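You operate a simulated robot arm through the tools that you are given. There is no shell and no other tool. Be economical: measure what you need, move in short steps, check, and stop when the job is done.

The job below is to be done with a simulated robot arm. You get a single attempt, and the scene is never put back.

## Task
Seat the draft frame, tare the flat balance and weigh the white-tabbed disc.
Fine: beaker off the pan first; blue frame seated all round; the disc with the white tab ends on the pan at 12 G. Set down upright: small beaker.
Where things are to end (x, y in the base frame): small beaker within 0.06 m of [0.32, 0.35]; disc with the white tab within 0.03 m of [0.55, 0.09].

It is judged by the outcome, as a careful person would: the job done as asked, and still so three seconds after it is handed in. It fails if anything else is knocked over, pushed out of place, dropped, spilled or broken.

## Robot
A 6-joint arm with a two-finger parallel gripper, fixed in place. Base frame: the origin is at the foot of the arm, x ahead of it, y to its left, z up; the work surface is at about z = 0.85. Units: m, rad, N and s.
With the tool pointing down near the work surface it reaches from about 0.26 to 0.68 m from the base axis. Its first joint turns from -1.152 to 1.152 rad. Payload 2.9 kg.
Tool frame: the origin (TCP) lies between the finger pads and is the grasp point; the fingertips stand 0.03 m ahead of it; z points along the fingers, y is the line along which they close. Largest opening 0.11 m; finger width 0.02, thickness 0.01; the body of the gripper, 0.048 by 0.112 m, starts 0.055 m behind the TCP.
Orientation is that of the tool frame in the base frame, as a unit quaternion [x, y, z, w]. With the fingers straight down and closing along the base's y, the tool's x points along the base's -x, its y along +y and its z along -z.

## Interface
- The arm moves only by the tool drive_tool. Its argument "motion" is a list of rows, each a list of 3 entries, a list of its own where there are three numbers: the opening, from 0 (shut) to 1 (fully open), then the shift along the base's x, y, z in m, then the turn, a rotation vector about the base's x, y, z in rad. In form: [[claw, [tx, ty, tz], [rx, ry, rz]], ...]. A call has 1 to 8 rows; each row is the pose to reach, as a shift and turn from the pose commanded when the call began. A row lasts 0.2 s, in which the tool goes at most 0.05 m and 0.15 rad; a call with a longer step from one row to the next is refused whole, and so is a gripper value outside its range. A pose out of reach is approached as far as the arm can. The call stops where the force on the tool passes 40 N (or 10 N more than at its start, if that is more) or the arm is blocked; 0.2 s more then pass. Each finger travels about 0.108 m/s and halts on what it meets, pressing with about 29 N; the grip force reading is that of the motor and also rises with nothing between the fingers. The clock runs only during rows and for 0.2 s after the last one: add rows that repeat a pose to give the fingers time. The reply holds the time, the measured pose of the TCP, the force on the tool along the base axes, the opening and the grip force, in the units named above and with some noise, with the torque about the TCP (base axes, N m) and any sound that the robot's microphone picked up, and new pictures: "show" is both (left out), scene, wrist or none.
- Cameras (640 x 400 px; columns grow to the right, rows downward): "scene" is fixed at [0.082, 0.4411, 1.3764]; the picture's right is [-0.68, -0.74, 0.00], its down [-0.47, 0.43, -0.77] and it looks along [0.56, -0.52, -0.64] (base axes); focal length 232 px, centre (320, 200). "wrist" rides on the gripper at [0.072, 0.017, -0.103] in the tool frame; the picture's right is [-0.23, 0.97, 0.00], its down [-0.76, -0.18, -0.62] and it looks along [-0.61, -0.14, 0.78] (tool axes); focal length 222 px, centre (320, 200). There is no depth. A picture from a camera that has moved, and an enlarged one, comes with that camera's place and axes in the base frame and with its lens.
- enlarge(camera, box): a new picture of the part [left, top, right, bottom] of that camera's present view, enlarged. The clock stands still meanwhile.
- close_job(): hands the job in; it is judged then, once.

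Go step by step. Nothing tells you positions but the pictures and the camera data: compare them with the known pose of the tool, close in by small moves and look again before you grip or let go. The budget is 120 turns and 200 pictures, counting those below and the enlarged ones. Unless the task says otherwise, let go and move clear before handing in, and close with one line.

The tools are called as name(argument=value, ...) on one line, values as JSON. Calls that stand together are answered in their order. drive_tool: Moves the arm, as the interface text tells. Its arguments: {"type":"object","properties":{"motion":{"type":"array"},"show":{"type":"string","enum":["both","scene","wrist","none"]}},"required":["motion"]} The other tools are called the same way: enlarge (camera, box) takes an enlarged picture of a part of a camera's view; close_job () hands the job in.

At the start:

```text
t: 0.0
eef_pos: [0.4255, 0.1001, 1.2277]
tcp_rot: [0.0, 1.0, 0.0, 0.0]
ft_force: [-0.2, -0.5, -0.5]
moment: [0.0, 0.01, -0.03]
grip_width: 0.1096
finger_force: 0.0
```

scene: 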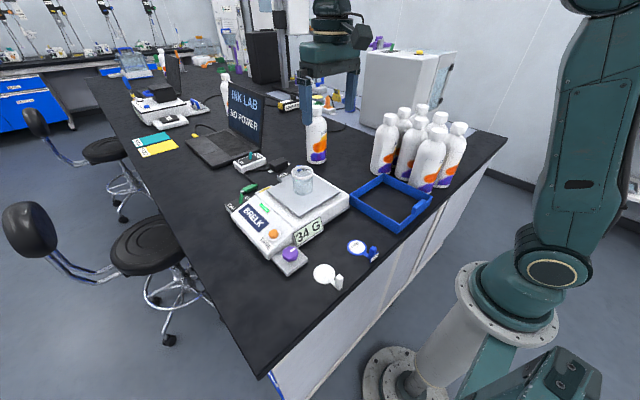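
wrist: 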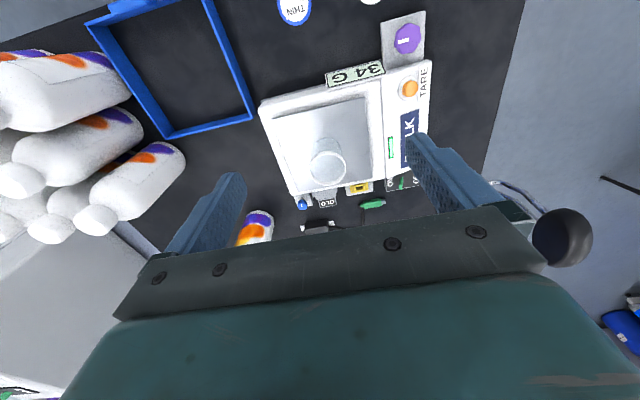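

I see the balance with a small beaker on its pan (reading 34 G), a blue frame to its right, and two tabbed discs in front (white and blue). I'll take closer pictures first.

enlarge(camera="scene", box=[220, 150, 380, 300])

enlarge(camera="wrist", box=[240, 0, 480, 220])

enlarge(camera="scene", box=[300, 150, 460, 300])

```text
2.67 times, centred on (300, 225) of scene
camera zoom: at [0.082, 0.4411, 1.3764], right [-0.68, -0.74, 0.0], down [-0.47, 0.43, -0.77], along [0.56, -0.52, -0.64], focal length 618 px, centre (373, 133)
```

zoom: 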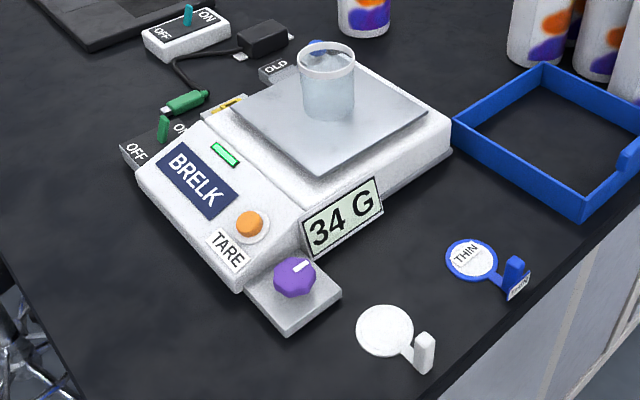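

```text
1.82 times, centred on (360, 110) of wrist
camera zoom: at [0.3533, 0.1178, 1.3318], right [0.23, 0.97, 0.0], down [0.76, -0.18, 0.62], along [0.61, -0.14, -0.78], focal length 404 px, centre (247, 364)
```

zoom: 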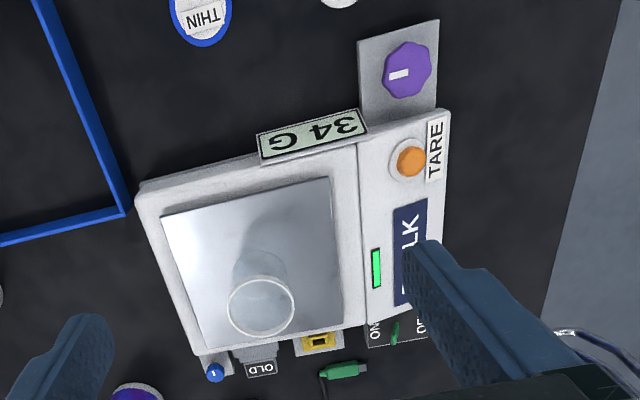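

```text
2.67 times, centred on (380, 225) of scene
camera zoom: at [0.082, 0.4411, 1.3764], right [-0.68, -0.74, 0.0], down [-0.47, 0.43, -0.77], along [0.56, -0.52, -0.64], focal length 618 px, centre (160, 133)
```

zoom: 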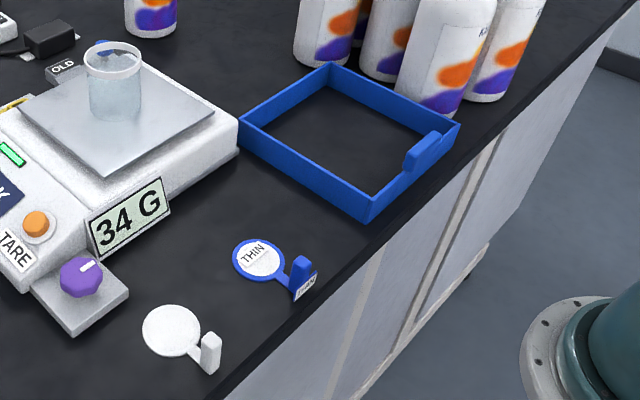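

I'll bring the open gripper above the beaker (about x 0.56, y 0.08) and look again.

drive_tool(motion=[[1, [0.027, -0.003, -0.03], [0, 0, 0]], [1, [0.054, -0.006, -0.06], [0, 0, 0]], [1, [0.081, -0.009, -0.09], [0, 0, 0]], [1, [0.108, -0.012, -0.12], [0, 0, 0]], [1, [0.135, -0.015, -0.145], [0, 0, 0]]])

```text
t: 1.2
eef_pos: [0.56, 0.0859, 1.0831]
tcp_rot: [0.0, 1.0, 0.0, 0.001]
ft_force: [-0.2, 0.2, 0.3]
moment: [-0.03, 0.04, 0.03]
grip_width: 0.1099
finger_force: 0.1
camera wrist: at [0.4889, 0.1039, 1.1872], right [0.23, 0.97, 0.0], down [0.76, -0.18, 0.62], along [0.61, -0.14, -0.78], focal length 222 px, centre (320, 200)
```

scene: 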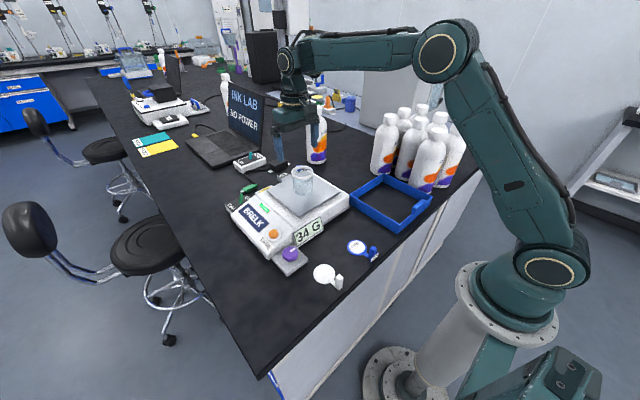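
wrist: 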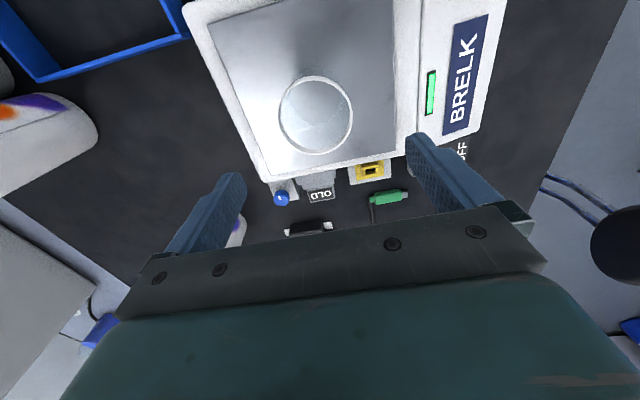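

The beaker is about at (0.552, 0.086), rim near z 0.985. I'll lower partway around it and look again.

drive_tool(motion=[[1, [-0.008, 0, -0.03], [0, 0, 0]], [1, [-0.008, 0, -0.065], [0, 0, 0]], [1, [-0.008, 0, -0.075], [0, 0, 0]]])

enlarge(camera="scene", box=[220, 130, 380, 230])

```text
t: 2.0
eef_pos: [0.5508, 0.0863, 1.0077]
tcp_rot: [0.001, 1.0, 0.0, 0.0]
ft_force: [0.2, -0.6, 1.0]
moment: [-0.01, -0.01, 0.02]
grip_width: 0.1101
finger_force: 0.1
camera wrist: at [0.4797, 0.1027, 1.1108], right [0.23, 0.97, 0.0], down [0.76, -0.18, 0.62], along [0.61, -0.14, -0.78], focal length 222 px, centre (320, 200)
```

scene: 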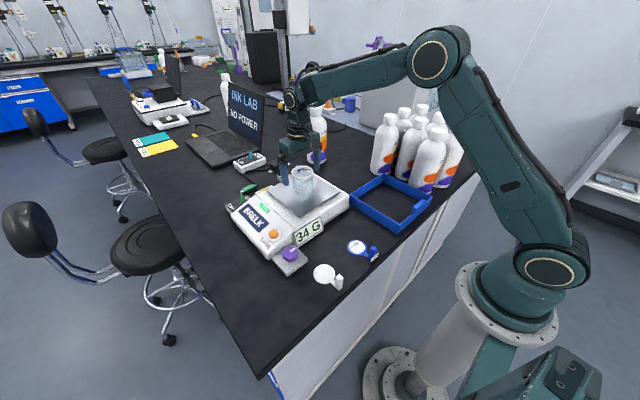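
wrist: 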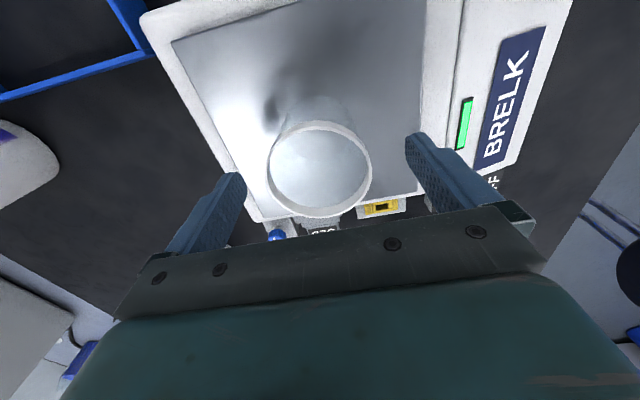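

```text
4.00 times, centred on (300, 180) of scene
camera zoom: at [0.082, 0.4411, 1.3764], right [-0.68, -0.74, 0.0], down [-0.47, 0.43, -0.77], along [0.56, -0.52, -0.64], focal length 927 px, centre (400, 280)
```

zoom: 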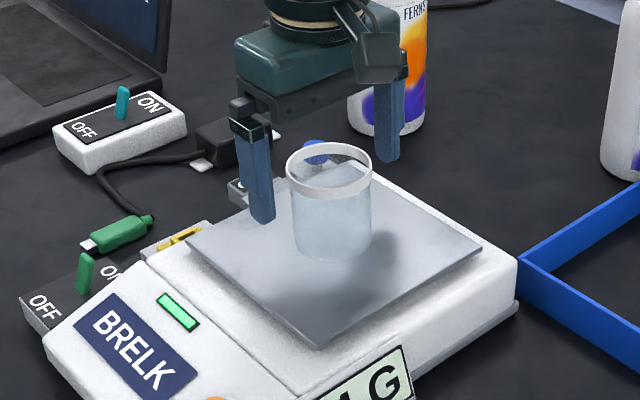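

The beaker's rim works out at about (0.545, 0.086, 0.996) and the pan near z 0.925. I'll lower to TCP z 0.967 and close gently.

drive_tool(motion=[[1, [-0.005, 0, 0], [0, 0, 0]], [1, [-0.005, 0, -0.025], [0, 0, 0]], [1, [-0.005, 0, -0.041], [0, 0, 0]], [0.8, [-0.005, 0, -0.041], [0, 0, 0]], [0.6, [-0.005, 0, -0.041], [0, 0, 0]], [0.5, [-0.005, 0, -0.041], [0, 0, 0]], [0.45, [-0.005, 0, -0.041], [0, 0, 0]]])

enlarge(camera="scene", box=[220, 130, 380, 230])

```text
t: 3.6
eef_pos: [0.5469, 0.0853, 0.9662]
tcp_rot: [0.0, 1.0, 0.0, 0.0]
ft_force: [0.1, -0.4, 0.5]
moment: [0.0, -0.01, -0.02]
grip_width: 0.0602
finger_force: 28.2
camera wrist: at [0.4751, 0.1028, 1.0699], right [0.23, 0.97, 0.0], down [0.76, -0.18, 0.62], along [0.61, -0.14, -0.78], focal length 222 px, centre (320, 200)
```

scene: 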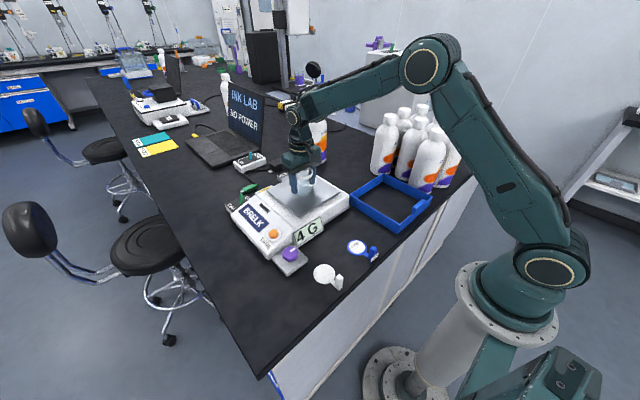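
wrist: 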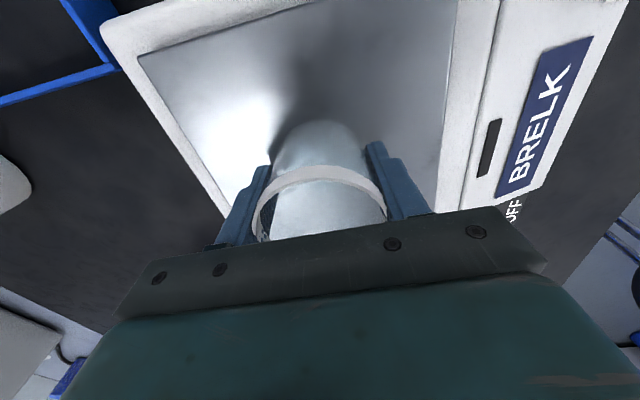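

```text
4.00 times, centred on (300, 180) of scene
camera zoom: at [0.082, 0.4411, 1.3764], right [-0.68, -0.74, 0.0], down [-0.47, 0.43, -0.77], along [0.56, -0.52, -0.64], focal length 927 px, centre (400, 280)
```

zoom: 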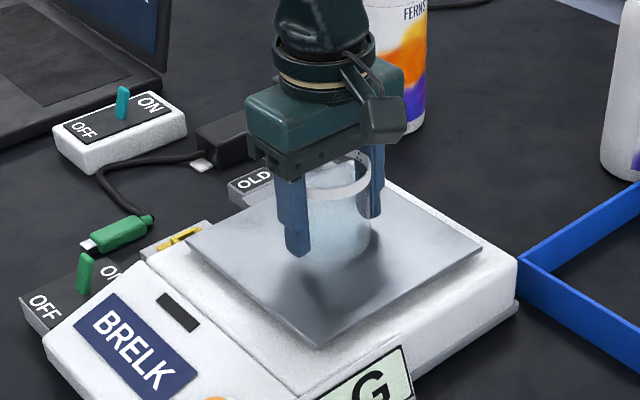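

The beaker is gripped (0.060 m). I'll lift it slowly and start across to (0.32, 0.35).

drive_tool(motion=[[0.45, [0, 0, 0.01], [0, 0, 0]], [0.45, [0, 0, 0.03], [0, 0, 0]], [0.45, [0, 0, 0.055], [0, 0, 0]], [0.45, [0, 0, 0.08], [0, 0, 0]], [0.45, [-0.01, 0.01, 0.09], [0, 0, 0]], [0.45, [-0.03, 0.033, 0.09], [0, 0, 0]], [0.45, [-0.05, 0.056, 0.09], [0, 0, 0]], [0.45, [-0.07, 0.079, 0.09], [0, 0, 0]]])

drive_tool(motion=[[0.45, [-0.02, 0.023, 0], [0, 0, 0]], [0.45, [-0.042, 0.05, 0], [0, 0, 0]], [0.45, [-0.065, 0.077, 0], [0, 0, 0]], [0.45, [-0.088, 0.104, 0], [0, 0, 0]], [0.45, [-0.11, 0.13, 0], [0, 0, 0]], [0.45, [-0.13, 0.155, 0], [0, 0, 0]], [0.45, [-0.147, 0.174, 0], [0, 0, 0]], [0.45, [-0.157, 0.183, 0], [0, 0, 0]]])

enlarge(camera="scene", box=[200, 150, 400, 350])

```text
t: 5.4
eef_pos: [0.478, 0.1645, 1.0561]
tcp_rot: [0.001, 1.0, 0.0, 0.001]
ft_force: [-0.4, -0.3, -0.2]
moment: [0.0, -0.02, -0.03]
grip_width: 0.0596
finger_force: 29.1
camera wrist: at [0.4069, 0.1823, 1.1608], right [0.23, 0.97, 0.0], down [0.76, -0.18, 0.62], along [0.61, -0.14, -0.78], focal length 222 px, centre (320, 200)
```

scene: 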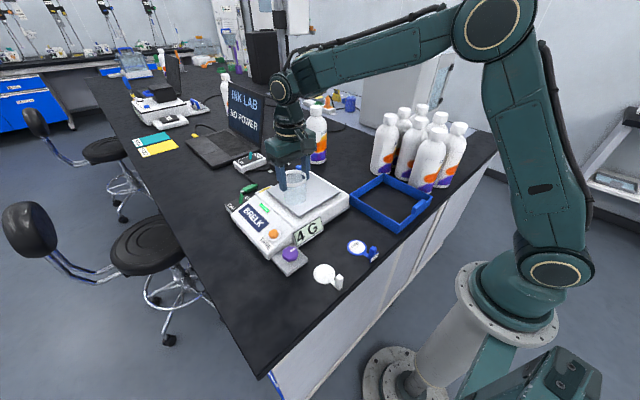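
wrist: 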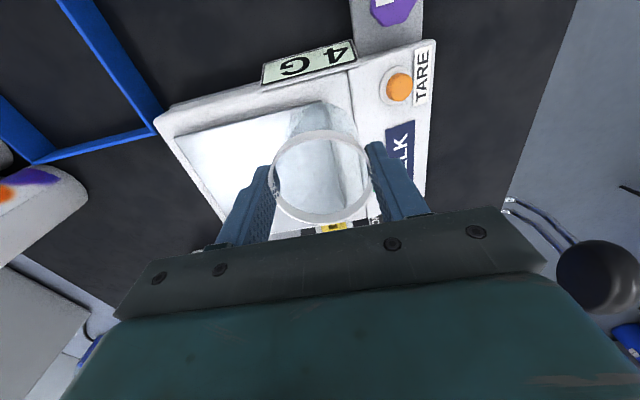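

```text
t: 7.2
eef_pos: [0.3215, 0.3492, 1.0567]
tcp_rot: [0.001, 1.0, 0.0, 0.0]
ft_force: [-0.8, 0.0, -0.2]
moment: [0.02, -0.01, 0.0]
grip_width: 0.0595
finger_force: 29.1
camera wrist: at [0.2498, 0.3656, 1.1595], right [0.23, 0.97, 0.0], down [0.76, -0.18, 0.62], along [0.61, -0.14, -0.78], focal length 222 px, centre (320, 200)
```

scene: 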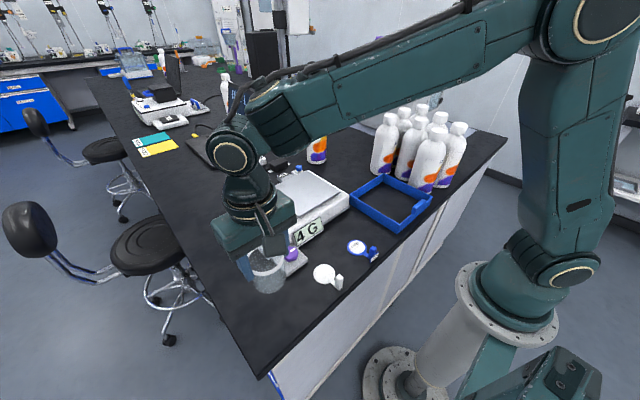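
wrist: 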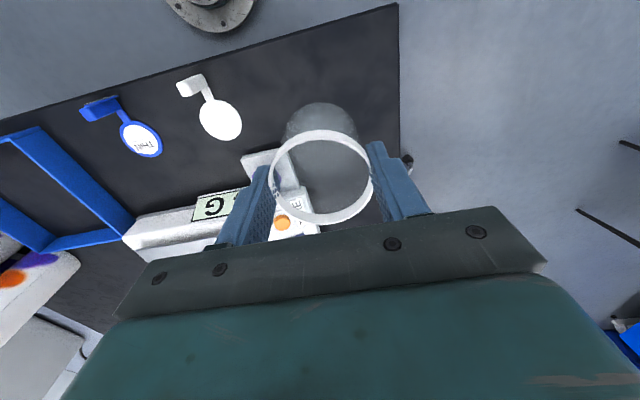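

```text
2.00 times, centred on (300, 250) of scene
camera zoom: at [0.082, 0.4411, 1.3764], right [-0.68, -0.74, 0.0], down [-0.47, 0.43, -0.77], along [0.56, -0.52, -0.64], focal length 463 px, centre (360, 100)
```

zoom: 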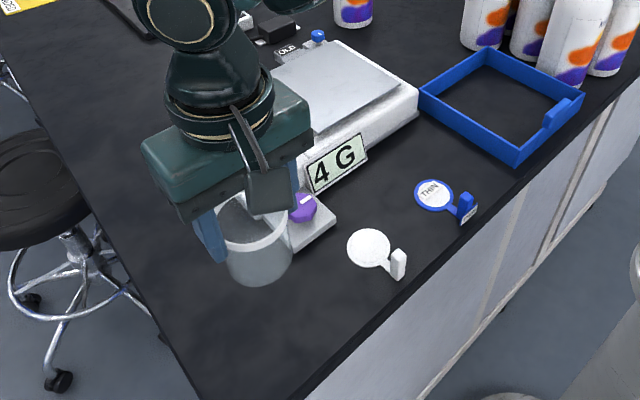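

The beaker is over its spot, upright, with free table beneath. I'll lower to about 5 mm above the table and then feel for contact.

drive_tool(motion=[[0.45, [0, 0, -0.03], [0, 0, 0]], [0.45, [0, 0, -0.065], [0, 0, 0]], [0.45, [0, 0, -0.1], [0, 0, 0]], [0.45, [0, 0, -0.13], [0, 0, 0]], [0.45, [0, 0, -0.15], [0, 0, 0]], [0.45, [0, 0, -0.158], [0, 0, 0]]], show="scene")

enlarge(camera="scene", box=[200, 230, 340, 350])

```text
t: 8.3
eef_pos: [0.3219, 0.348, 0.928]
tcp_rot: [0.0, 1.0, 0.003, 0.004]
ft_force: [0.0, -0.4, 9.7]
moment: [-0.34, -0.06, -0.02]
grip_width: 0.0597
finger_force: 29.0
stopped in row 5: the force on the tool passed its limit at 69 N (the readings are from after the stop); the commanded pose is now the measured one
```

scene: 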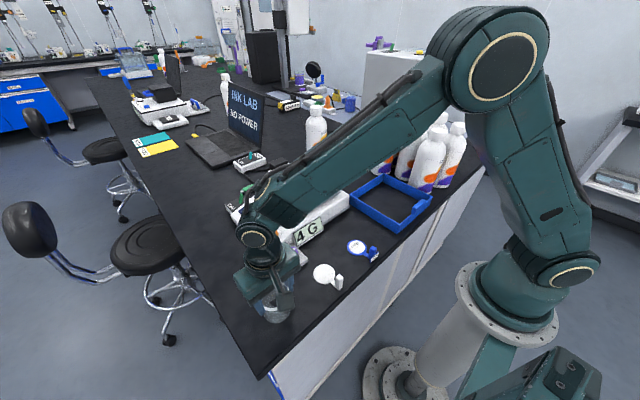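

```text
3.33 times, centred on (270, 290) of scene
camera zoom: at [0.0819, 0.441, 1.3765], right [-0.68, -0.74, 0.0], down [-0.47, 0.43, -0.77], along [0.56, -0.52, -0.64], focal length 772 px, centre (487, -100)
```

zoom: 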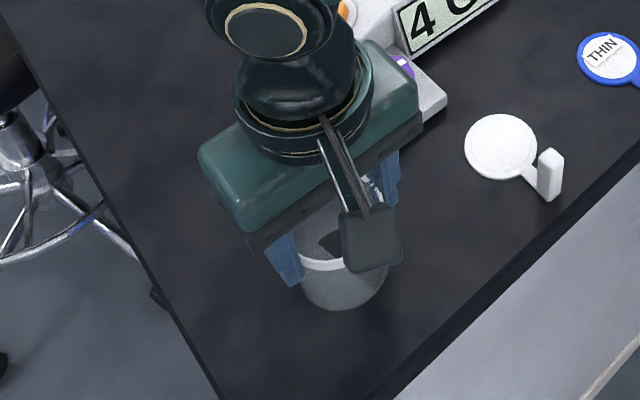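

The tool met contact early: the beaker seems to sit lower in the fingers than when gripped, so it is probably already on the table. I'll check with pictures before releasing.

drive_tool(motion=[[0.45, [0, 0, 0.001], [0, 0, 0]]], show="wrist")

enlarge(camera="scene", box=[240, 270, 320, 330])

```text
t: 8.7
eef_pos: [0.3226, 0.3491, 0.9269]
tcp_rot: [0.002, 1.0, 0.003, 0.003]
ft_force: [0.8, 0.4, 4.5]
moment: [-0.09, -0.2, 0.05]
grip_width: 0.0595
finger_force: 29.0
camera wrist: at [0.2506, 0.3654, 1.0306], right [0.23, 0.97, 0.01], down [0.76, -0.18, 0.63], along [0.61, -0.14, -0.78], focal length 222 px, centre (320, 200)
```

wrist: 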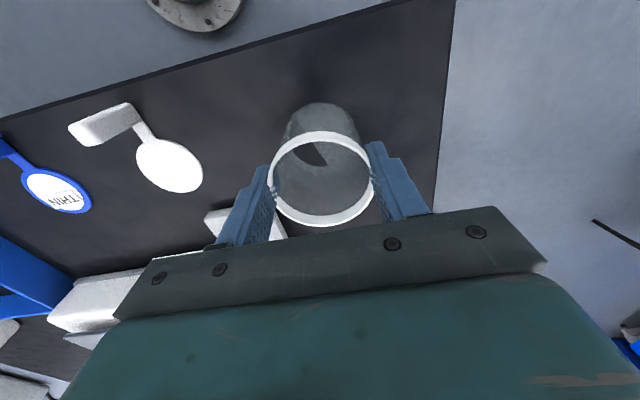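

```text
6.67 times, centred on (280, 300) of scene
camera zoom: at [0.082, 0.4411, 1.3765], right [-0.68, -0.74, 0.0], down [-0.47, 0.43, -0.77], along [0.56, -0.52, -0.64], focal length 1545 px, centre (587, -467)
```

zoom: 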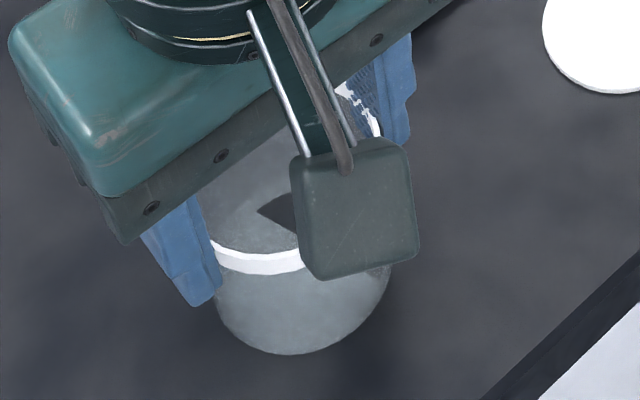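

The beaker stands upright on the table, held at its rim. I'll open and rise clear.

drive_tool(motion=[[0.6, [0, 0, 0], [0, 0, 0]], [0.8, [0, 0, 0], [0, 0, 0]], [1, [0, 0, 0], [0, 0, 0]], [1, [0, 0, 0.02], [0, 0, 0]], [1, [0, 0, 0.06], [0, 0, 0]], [1, [0, 0, 0.1], [0, 0, 0]], [1, [0, 0, 0.14], [0, 0, 0]], [1, [0, 0, 0.18], [0, 0, 0]]], show="wrist")

drive_tool(motion=[[1, [0.02, -0.04, 0.015], [0, 0, 0]], [1, [0.04, -0.08, 0.03], [0, 0, 0]], [1, [0.06, -0.12, 0.04], [0, 0, 0]], [1, [0.08, -0.16, 0.05], [0, 0, 0]], [1, [0.09, -0.2, 0.06], [0, 0, 0]], [1, [0.09, -0.245, 0.06], [0, 0, 0]], [1, [0.09, -0.29, 0.06], [0, 0, 0]], [1, [0.09, -0.33, 0.06], [0, 0, 0]]])

enlarge(camera="scene", box=[200, 150, 440, 330])

```text
t: 10.5
eef_pos: [0.3213, 0.3472, 1.1078]
tcp_rot: [0.001, 1.0, 0.002, 0.002]
ft_force: [-0.3, -0.1, 0.1]
moment: [-0.01, 0.0, -0.03]
grip_width: 0.11
finger_force: 0.0
camera wrist: at [0.2493, 0.3634, 1.2108], right [0.23, 0.97, 0.0], down [0.76, -0.18, 0.63], along [0.61, -0.14, -0.78], focal length 222 px, centre (320, 200)
```

wrist: 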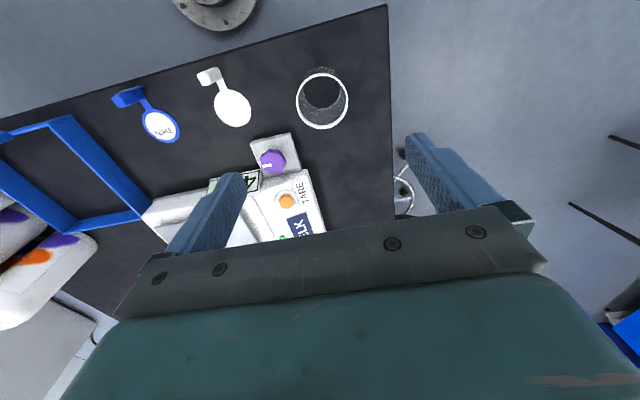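

```text
t: 12.3
eef_pos: [0.4114, 0.0171, 1.168]
tcp_rot: [0.0, 1.0, 0.002, 0.002]
ft_force: [0.3, 0.5, -0.5]
moment: [-0.01, 0.01, 0.03]
grip_width: 0.1099
finger_force: 0.1
camera wrist: at [0.3399, 0.0346, 1.2708], right [0.23, 0.97, 0.0], down [0.76, -0.18, 0.63], along [0.61, -0.14, -0.78], focal length 222 px, centre (320, 200)
```

scene: 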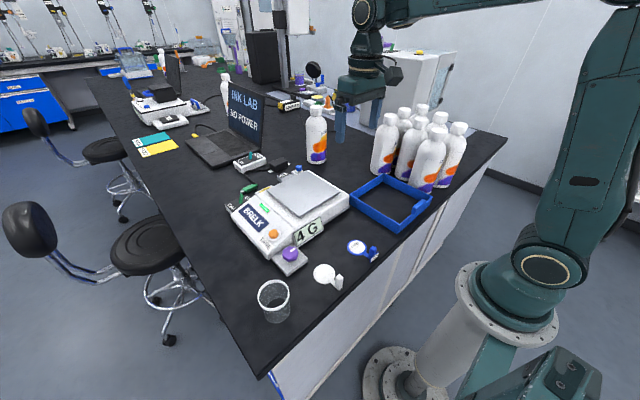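
wrist: 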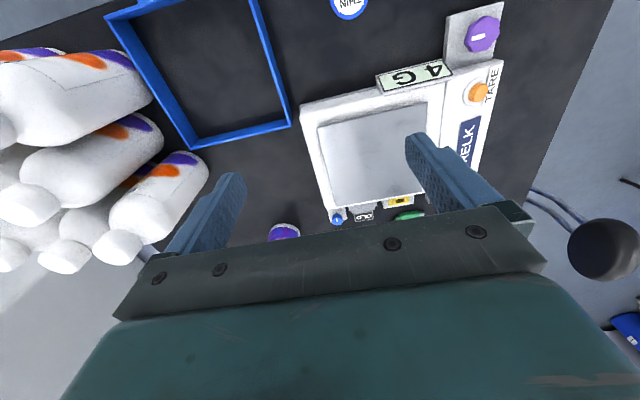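

```text
2.22 times, centred on (320, 240) of scene
camera zoom: at [0.082, 0.4411, 1.3765], right [-0.68, -0.74, 0.0], down [-0.47, 0.43, -0.77], along [0.56, -0.52, -0.64], focal length 515 px, centre (320, 111)
```

zoom: 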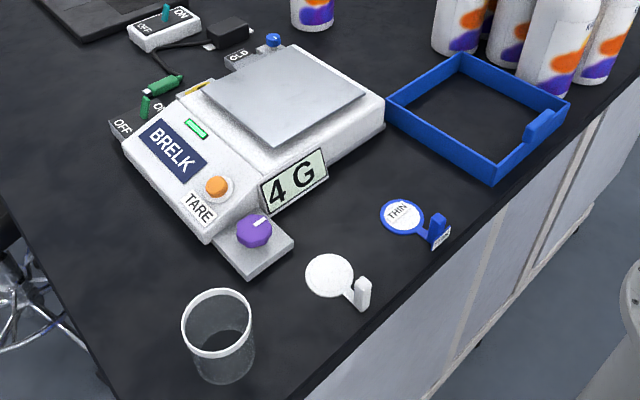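

The pan is clear and reads 4 G, and the beaker stands where asked. Now I study the balance housing and frame for how it seats.

enlarge(camera="wrist", box=[280, 0, 520, 230])

enlarge(camera="scene", box=[225, 160, 355, 260])

enlarge(camera="scene", box=[340, 165, 440, 240])

```text
1.74 times, centred on (400, 115) of wrist
camera zoom: at [0.3399, 0.0346, 1.2708], right [0.23, 0.97, 0.0], down [0.76, -0.18, 0.63], along [0.61, -0.14, -0.78], focal length 386 px, centre (181, 348)
```

zoom: 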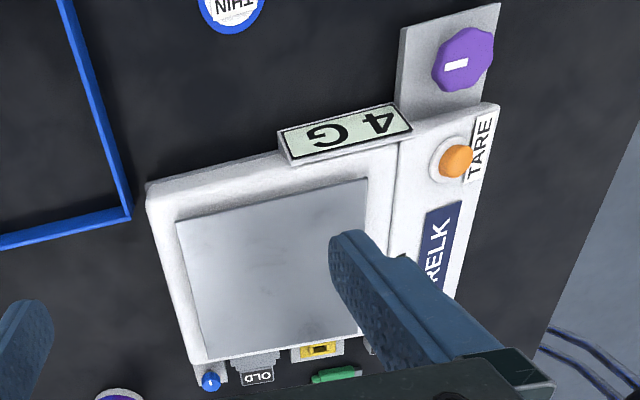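

```text
4.00 times, centred on (290, 210) of scene
camera zoom: at [0.082, 0.4411, 1.3765], right [-0.68, -0.74, 0.0], down [-0.47, 0.43, -0.77], along [0.56, -0.52, -0.64], focal length 927 px, centre (440, 160)
```

zoom: 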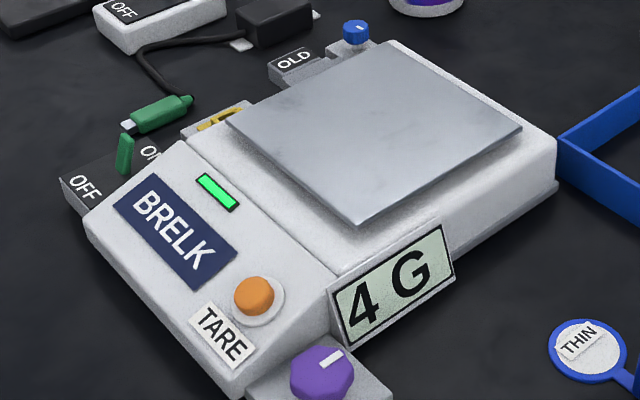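

```text
5.33 times, centred on (390, 202) of scene
camera zoom: at [0.082, 0.4411, 1.3765], right [-0.68, -0.74, 0.0], down [-0.47, 0.43, -0.77], along [0.56, -0.52, -0.64], focal length 1236 px, centre (-53, 187)
```

zoom: 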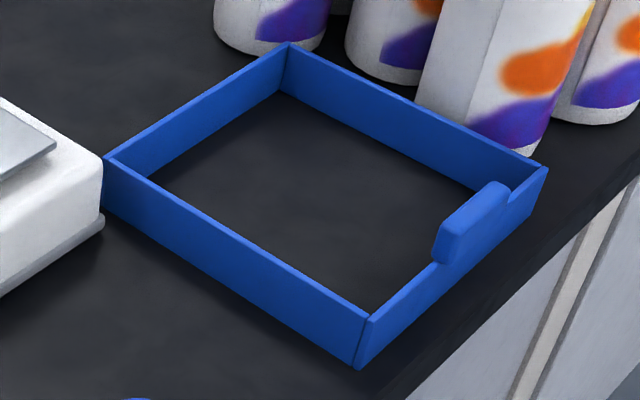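

The frame (about 0.19 × 0.20 m, centre (0.365, −0.148)) has a grip tab at the middle of its near wall, about (0.27, −0.15). It should sit on the housing rim around the floating pan, centred about (0.55, 0.088). I'll turn the gripper 90° and go above the tab.

drive_tool(motion=[[1, [-0.017, -0.02, 0], [0, 0, -0.149]], [1, [-0.034, -0.04, 0], [0, 0, -0.298]], [1, [-0.051, -0.06, 0], [0, 0, -0.447]], [1, [-0.068, -0.08, 0], [0, 0, -0.596]], [1, [-0.085, -0.1, 0], [0, 0, -0.745]], [1, [-0.102, -0.12, 0], [0, 0, -0.894]], [1, [-0.12, -0.145, 0], [0, 0, -1.043]], [1, [-0.135, -0.165, 0], [0, 0, -1.19]]], show="none")

drive_tool(motion=[[1, [-0.002, 0, -0.02], [0, 0, -0.13]], [1, [-0.004, 0, -0.05], [0, 0, -0.26]], [1, [-0.006, -0.002, -0.09], [0, 0, -0.381]], [1, [-0.006, -0.002, -0.13], [0, 0, -0.381]], [1, [-0.006, -0.002, -0.15], [0, 0, -0.381]]])

enlarge(camera="scene", box=[340, 120, 460, 240])

```text
t: 14.1
eef_pos: [0.2776, -0.149, 1.1668]
tcp_rot: [0.562, 0.827, 0.0, 0.002]
ft_force: [0.0, -0.5, 0.1]
moment: [0.01, 0.0, -0.02]
grip_width: 0.11
finger_force: 0.2
```

```text
t: 15.3
eef_pos: [0.2716, -0.1489, 1.0158]
tcp_rot: [0.707, 0.707, 0.0, 0.003]
ft_force: [0.4, -0.1, 0.1]
moment: [0.04, 0.02, -0.02]
grip_width: 0.11
finger_force: 0.0
camera wrist: at [0.2893, -0.0763, 1.1197], right [0.97, -0.23, 0.0], down [-0.18, -0.76, 0.63], along [-0.14, -0.61, -0.78], focal length 222 px, centre (320, 200)
```

scene: 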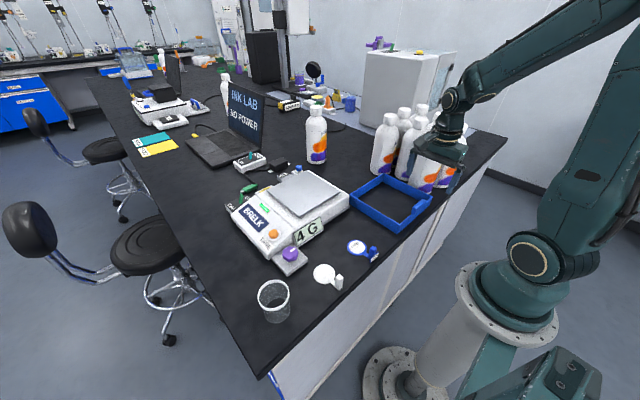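
wrist: 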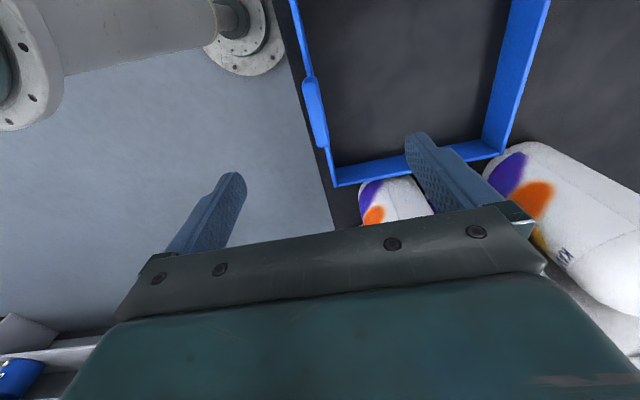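

```text
3.33 times, centred on (400, 180) of scene
camera zoom: at [0.082, 0.4411, 1.3764], right [-0.68, -0.74, 0.0], down [-0.47, 0.43, -0.77], along [0.56, -0.52, -0.64], focal length 772 px, centre (53, 267)
```

zoom: 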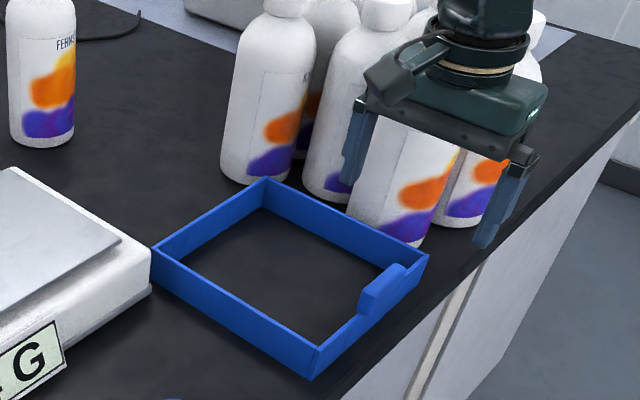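

I take the tab to be at about (0.27, −0.142, z 0.905), 0.068 m long. I'll lower towards it and look before closing.

drive_tool(motion=[[1, [-0.001, 0.007, -0.03], [0, 0, 0]], [1, [-0.001, 0.007, -0.06], [0, 0, 0]]])

enlarge(camera="scene", box=[360, 140, 460, 240])

```text
t: 15.9
eef_pos: [0.2686, -0.1419, 0.9563]
tcp_rot: [0.708, 0.706, 0.0, 0.003]
ft_force: [0.3, -0.1, 0.2]
moment: [0.01, 0.02, -0.02]
grip_width: 0.11
finger_force: 0.2
camera wrist: at [0.2881, -0.0688, 1.06], right [0.97, -0.23, 0.0], down [-0.18, -0.76, 0.63], along [-0.14, -0.61, -0.78], focal length 222 px, centre (320, 200)
```

scene: 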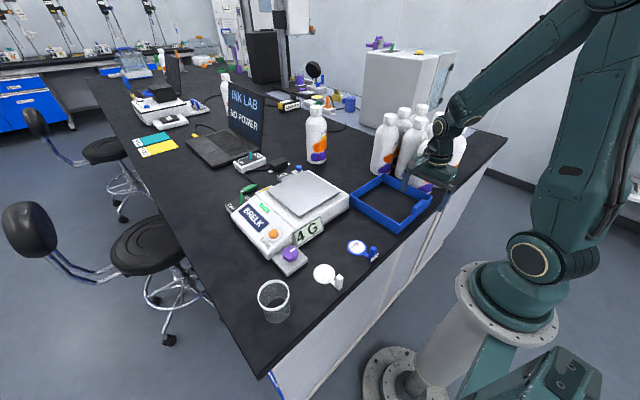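
wrist: 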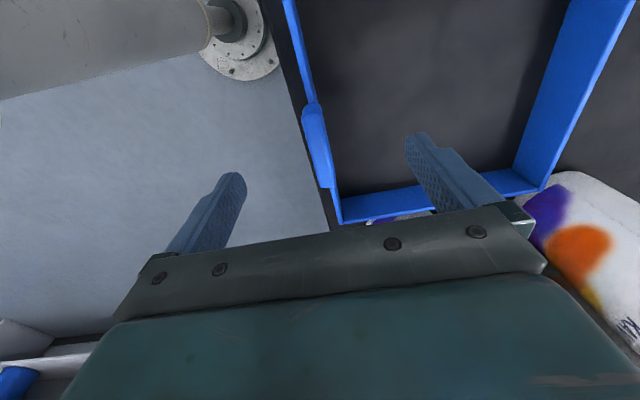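

```text
4.00 times, centred on (410, 190) of scene
camera zoom: at [0.082, 0.4411, 1.3764], right [-0.68, -0.74, 0.0], down [-0.47, 0.43, -0.77], along [0.56, -0.52, -0.64], focal length 927 px, centre (-40, 240)
```

zoom: 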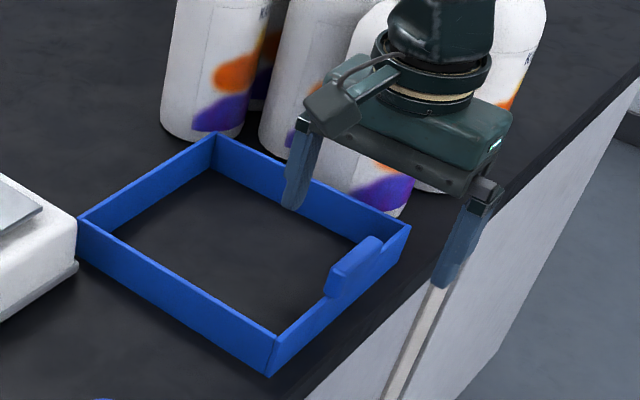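

The fingers straddle the tab correctly. I'll shift 4 mm, lower to TCP z 0.893 and close on it.

drive_tool(motion=[[1, [0.001, 0.004, -0.03], [0, 0, 0]], [1, [0.001, 0.004, -0.063], [0, 0, 0]], [0.7, [0.001, 0.004, -0.063], [0, 0, 0]], [0.4, [0.001, 0.004, -0.063], [0, 0, 0]], [0.2, [0.001, 0.004, -0.063], [0, 0, 0]], [0, [0.001, 0.004, -0.063], [0, 0, 0]], [0, [0.001, 0.004, -0.063], [0, 0, 0]], [0, [0.001, 0.004, -0.063], [0, 0, 0]]])

enlarge(camera="scene", box=[340, 140, 460, 240])

```text
t: 17.7
eef_pos: [0.2706, -0.1373, 0.8934]
tcp_rot: [0.708, 0.707, -0.001, 0.003]
ft_force: [0.6, -0.8, -0.9]
moment: [-0.03, 0.03, 0.0]
grip_width: 0.0134
finger_force: 29.4
camera wrist: at [0.2888, -0.0643, 0.9983], right [0.97, -0.23, 0.0], down [-0.18, -0.76, 0.63], along [-0.14, -0.61, -0.78], focal length 222 px, centre (320, 200)
```

scene: 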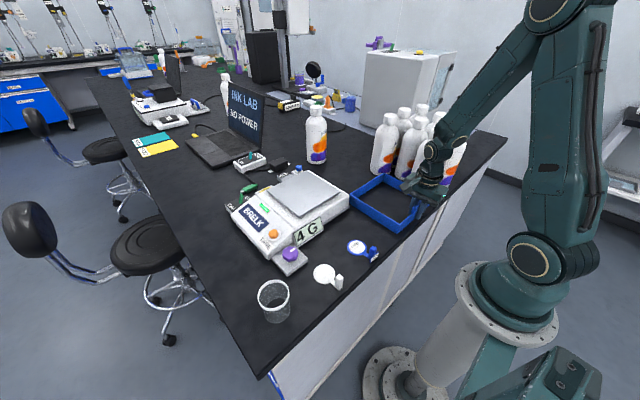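
wrist: 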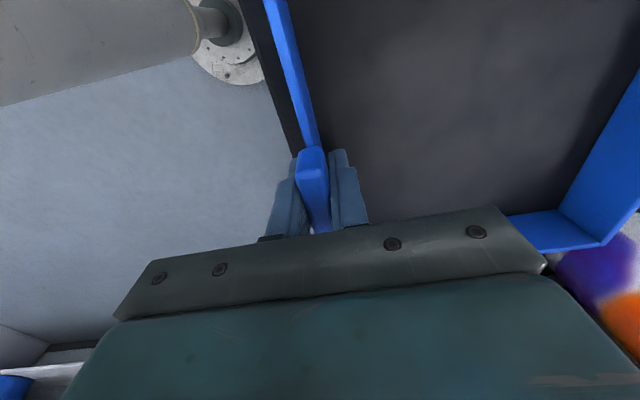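

```text
4.00 times, centred on (400, 190) of scene
camera zoom: at [0.082, 0.4411, 1.3764], right [-0.68, -0.74, 0.0], down [-0.47, 0.43, -0.77], along [0.56, -0.52, -0.64], focal length 927 px, centre (0, 240)
```

zoom: 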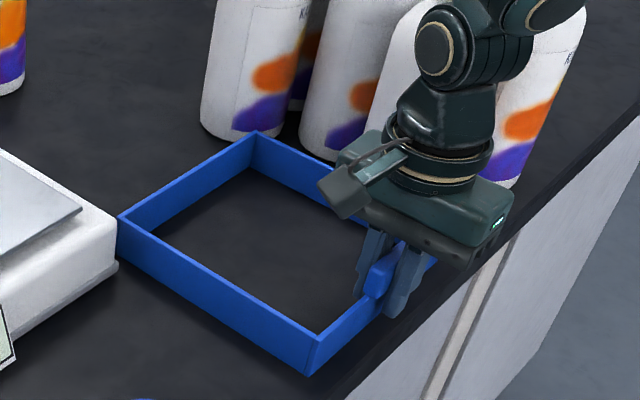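

The tab is gripped (13 mm). I'll lift a little and check that the frame hangs level.

drive_tool(motion=[[0, [0, 0, 0.01], [0, 0, 0]], [0, [0, 0, 0.025], [0, 0, 0]], [0, [0, 0, 0.04], [0, 0, 0]], [0, [0, 0, 0.05], [0, 0, 0]]])

enlarge(camera="scene", box=[320, 120, 460, 240])

```text
t: 18.7
eef_pos: [0.2728, -0.1381, 0.9451]
tcp_rot: [0.708, 0.706, 0.0, 0.003]
ft_force: [-0.2, 0.5, -1.9]
moment: [-0.04, 0.06, 0.01]
grip_width: 0.0137
finger_force: 29.3
camera wrist: at [0.2898, -0.0642, 1.0474], right [0.97, -0.23, 0.0], down [-0.18, -0.76, 0.63], along [-0.14, -0.61, -0.78], focal length 222 px, centre (320, 200)
```

scene: 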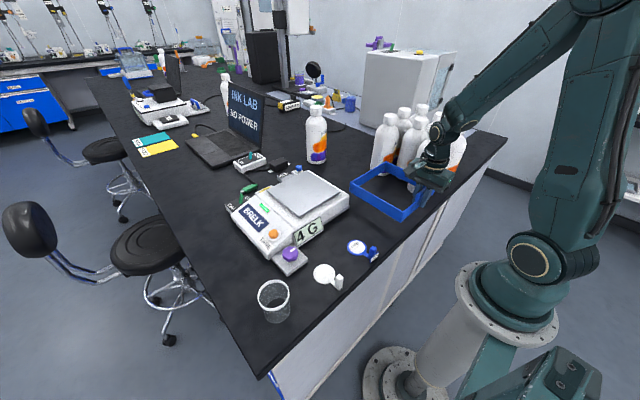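
wrist: 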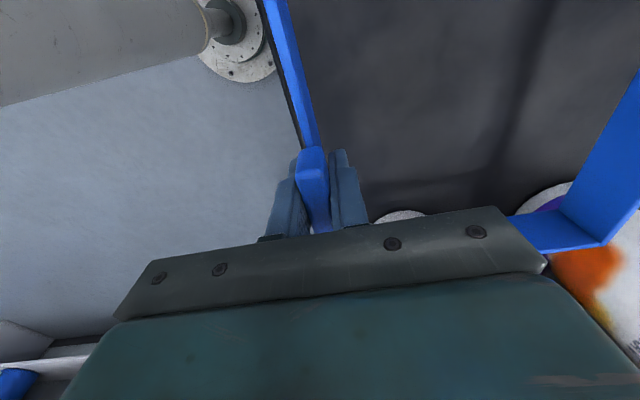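

```text
3.33 times, centred on (390, 180) of scene
camera zoom: at [0.082, 0.4411, 1.3764], right [-0.68, -0.74, 0.0], down [-0.47, 0.43, -0.77], along [0.56, -0.52, -0.64], focal length 772 px, centre (87, 267)
```

zoom: 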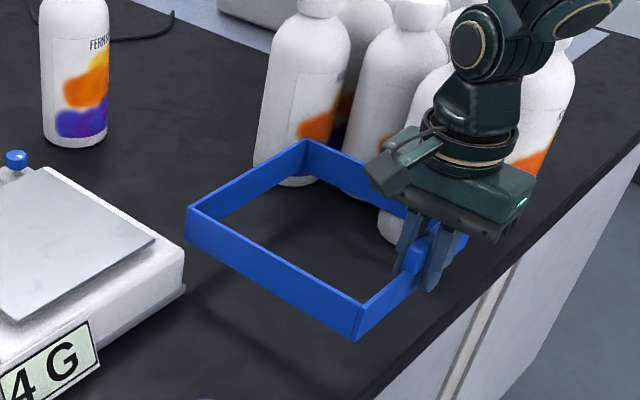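

The frame is level and firmly held. I'll raise it and swing over the balance.

drive_tool(motion=[[0, [0, 0.005, 0.03], [0, 0, 0]], [0, [0, 0.02, 0.06], [0, 0, 0]], [0, [0.01, 0.045, 0.09], [0, 0, 0]], [0, [0.03, 0.075, 0.1], [0, 0, 0]], [0, [0.055, 0.105, 0.1], [0, 0, 0]], [0, [0.08, 0.135, 0.1], [0, 0, 0]], [0, [0.105, 0.165, 0.1], [0, 0, 0]], [0, [0.125, 0.19, 0.1], [0, 0, 0]]], show="none")

drive_tool(motion=[[0, [0.02, 0.015, 0], [0, 0, 0]], [0, [0.04, 0.03, 0], [0, 0, 0]], [0, [0.053, 0.041, 0], [0, 0, 0]], [0, [0.055, 0.042, 0], [0, 0, 0]]])

enlarge(camera="scene", box=[220, 140, 380, 260])

```text
t: 20.5
eef_pos: [0.3969, 0.0525, 1.0424]
tcp_rot: [0.708, 0.707, -0.002, 0.003]
ft_force: [0.2, 0.7, -0.3]
moment: [-0.02, 0.09, -0.03]
grip_width: 0.0135
finger_force: 29.0
```

```text
t: 21.5
eef_pos: [0.4499, 0.0953, 1.0436]
tcp_rot: [0.707, 0.707, 0.0, 0.003]
ft_force: [0.1, -0.7, -0.5]
moment: [-0.01, 0.05, -0.01]
grip_width: 0.0136
finger_force: 28.9
camera wrist: at [0.4685, 0.1678, 1.1475], right [0.97, -0.23, 0.0], down [-0.18, -0.76, 0.63], along [-0.14, -0.61, -0.78], focal length 222 px, centre (320, 200)
```

scene: 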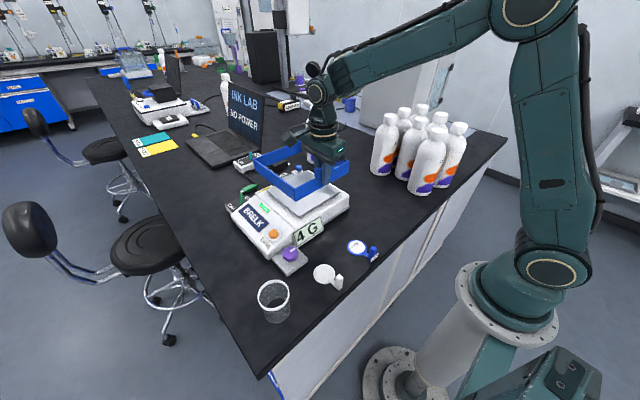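
wrist: 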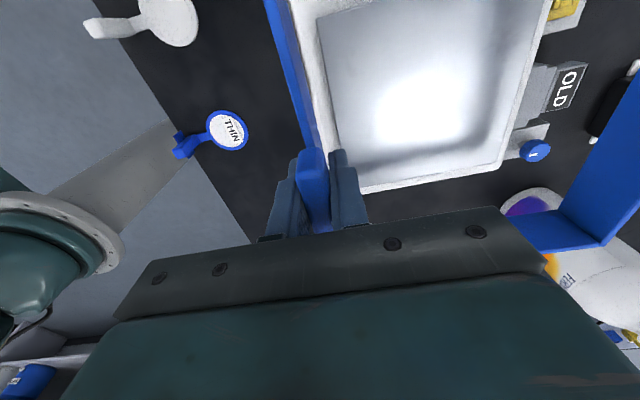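

```text
3.33 times, centred on (300, 200) of scene
camera zoom: at [0.082, 0.4411, 1.3764], right [-0.68, -0.74, 0.0], down [-0.47, 0.43, -0.77], along [0.56, -0.52, -0.64], focal length 772 px, centre (387, 200)
```

zoom: 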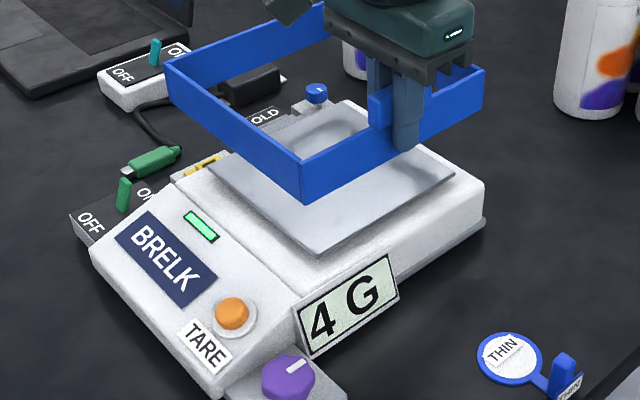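

The frame is over the balance, still level. I'll enlarge the wrist view to align it to the pan.

enlarge(camera="wrist", box=[240, 0, 640, 260])

enlarge(camera="scene", box=[240, 140, 360, 240])

```text
1.54 times, centred on (440, 130) of wrist
camera zoom: at [0.4685, 0.1678, 1.1475], right [0.97, -0.23, 0.0], down [-0.18, -0.76, 0.63], along [-0.14, -0.61, -0.78], focal length 342 px, centre (135, 308)
```

zoom: 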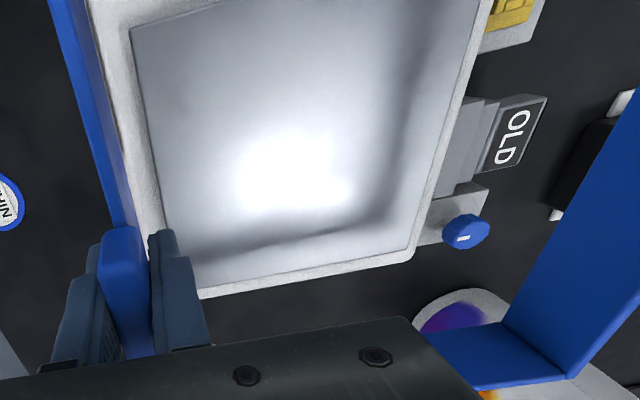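

```text
4.00 times, centred on (300, 190) of scene
camera zoom: at [0.082, 0.4411, 1.3764], right [-0.68, -0.74, 0.0], down [-0.47, 0.43, -0.77], along [0.56, -0.52, -0.64], focal length 927 px, centre (400, 240)
```

zoom: 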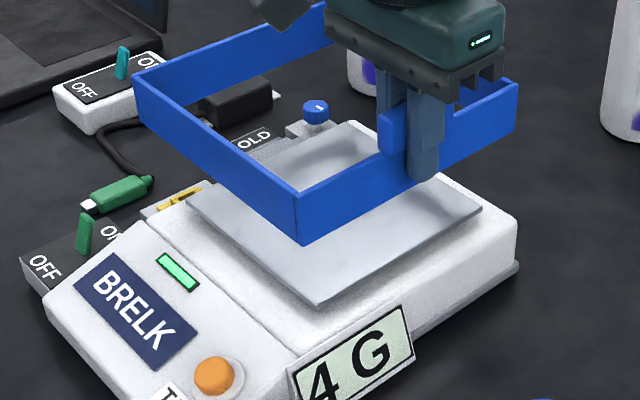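

Frame centre is about (0.549, 0.084), pan centre about (0.55, 0.082): aligned within a few mm. I'll lower until the frame is just above the pan plane and check.

drive_tool(motion=[[0, [0, 0, -0.02], [0, 0, 0]], [0, [0, 0, -0.04], [0, 0, 0]], [0, [0, 0, -0.05], [0, 0, 0]], [0, [0, 0, -0.055], [0, 0, 0]]])

enlarge(camera="scene", box=[240, 140, 360, 240])

enlarge(camera="wrist", box=[240, 0, 640, 260])

```text
t: 22.5
eef_pos: [0.4513, 0.0942, 0.9904]
tcp_rot: [0.708, 0.706, -0.001, 0.002]
ft_force: [1.2, 0.3, -0.9]
moment: [0.01, 0.05, 0.0]
grip_width: 0.0136
finger_force: 28.6
camera wrist: at [0.4686, 0.1674, 1.0924], right [0.97, -0.23, 0.0], down [-0.18, -0.76, 0.63], along [-0.14, -0.61, -0.78], focal length 222 px, centre (320, 200)
```

scene: 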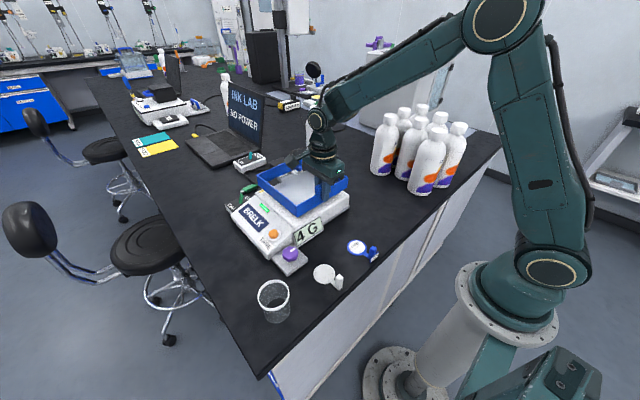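
wrist: 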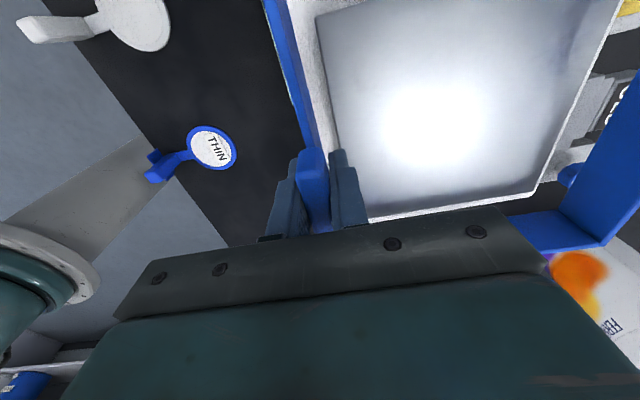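

```text
4.00 times, centred on (300, 190) of scene
camera zoom: at [0.082, 0.4411, 1.3764], right [-0.68, -0.74, 0.0], down [-0.47, 0.43, -0.77], along [0.56, -0.52, -0.64], focal length 927 px, centre (400, 240)
```

zoom: 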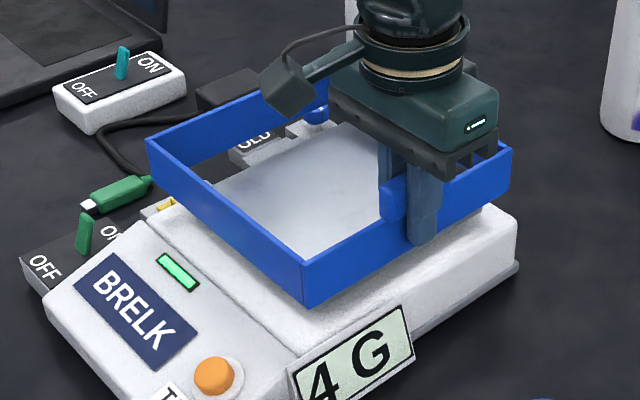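

```text
1.54 times, centred on (440, 130) of wrist
camera zoom: at [0.4686, 0.1674, 1.0924], right [0.97, -0.23, 0.0], down [-0.18, -0.76, 0.63], along [-0.14, -0.61, -0.78], focal length 342 px, centre (135, 308)
```

zoom: 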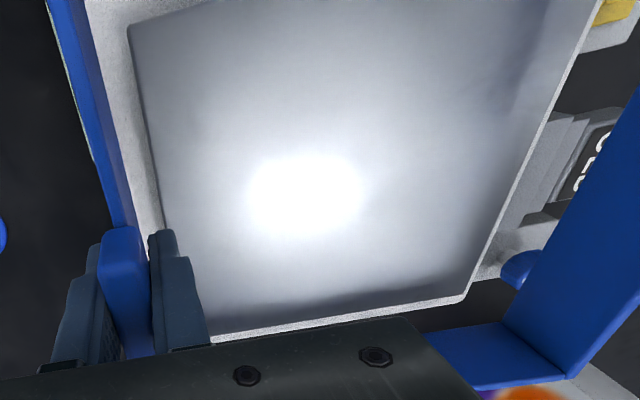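

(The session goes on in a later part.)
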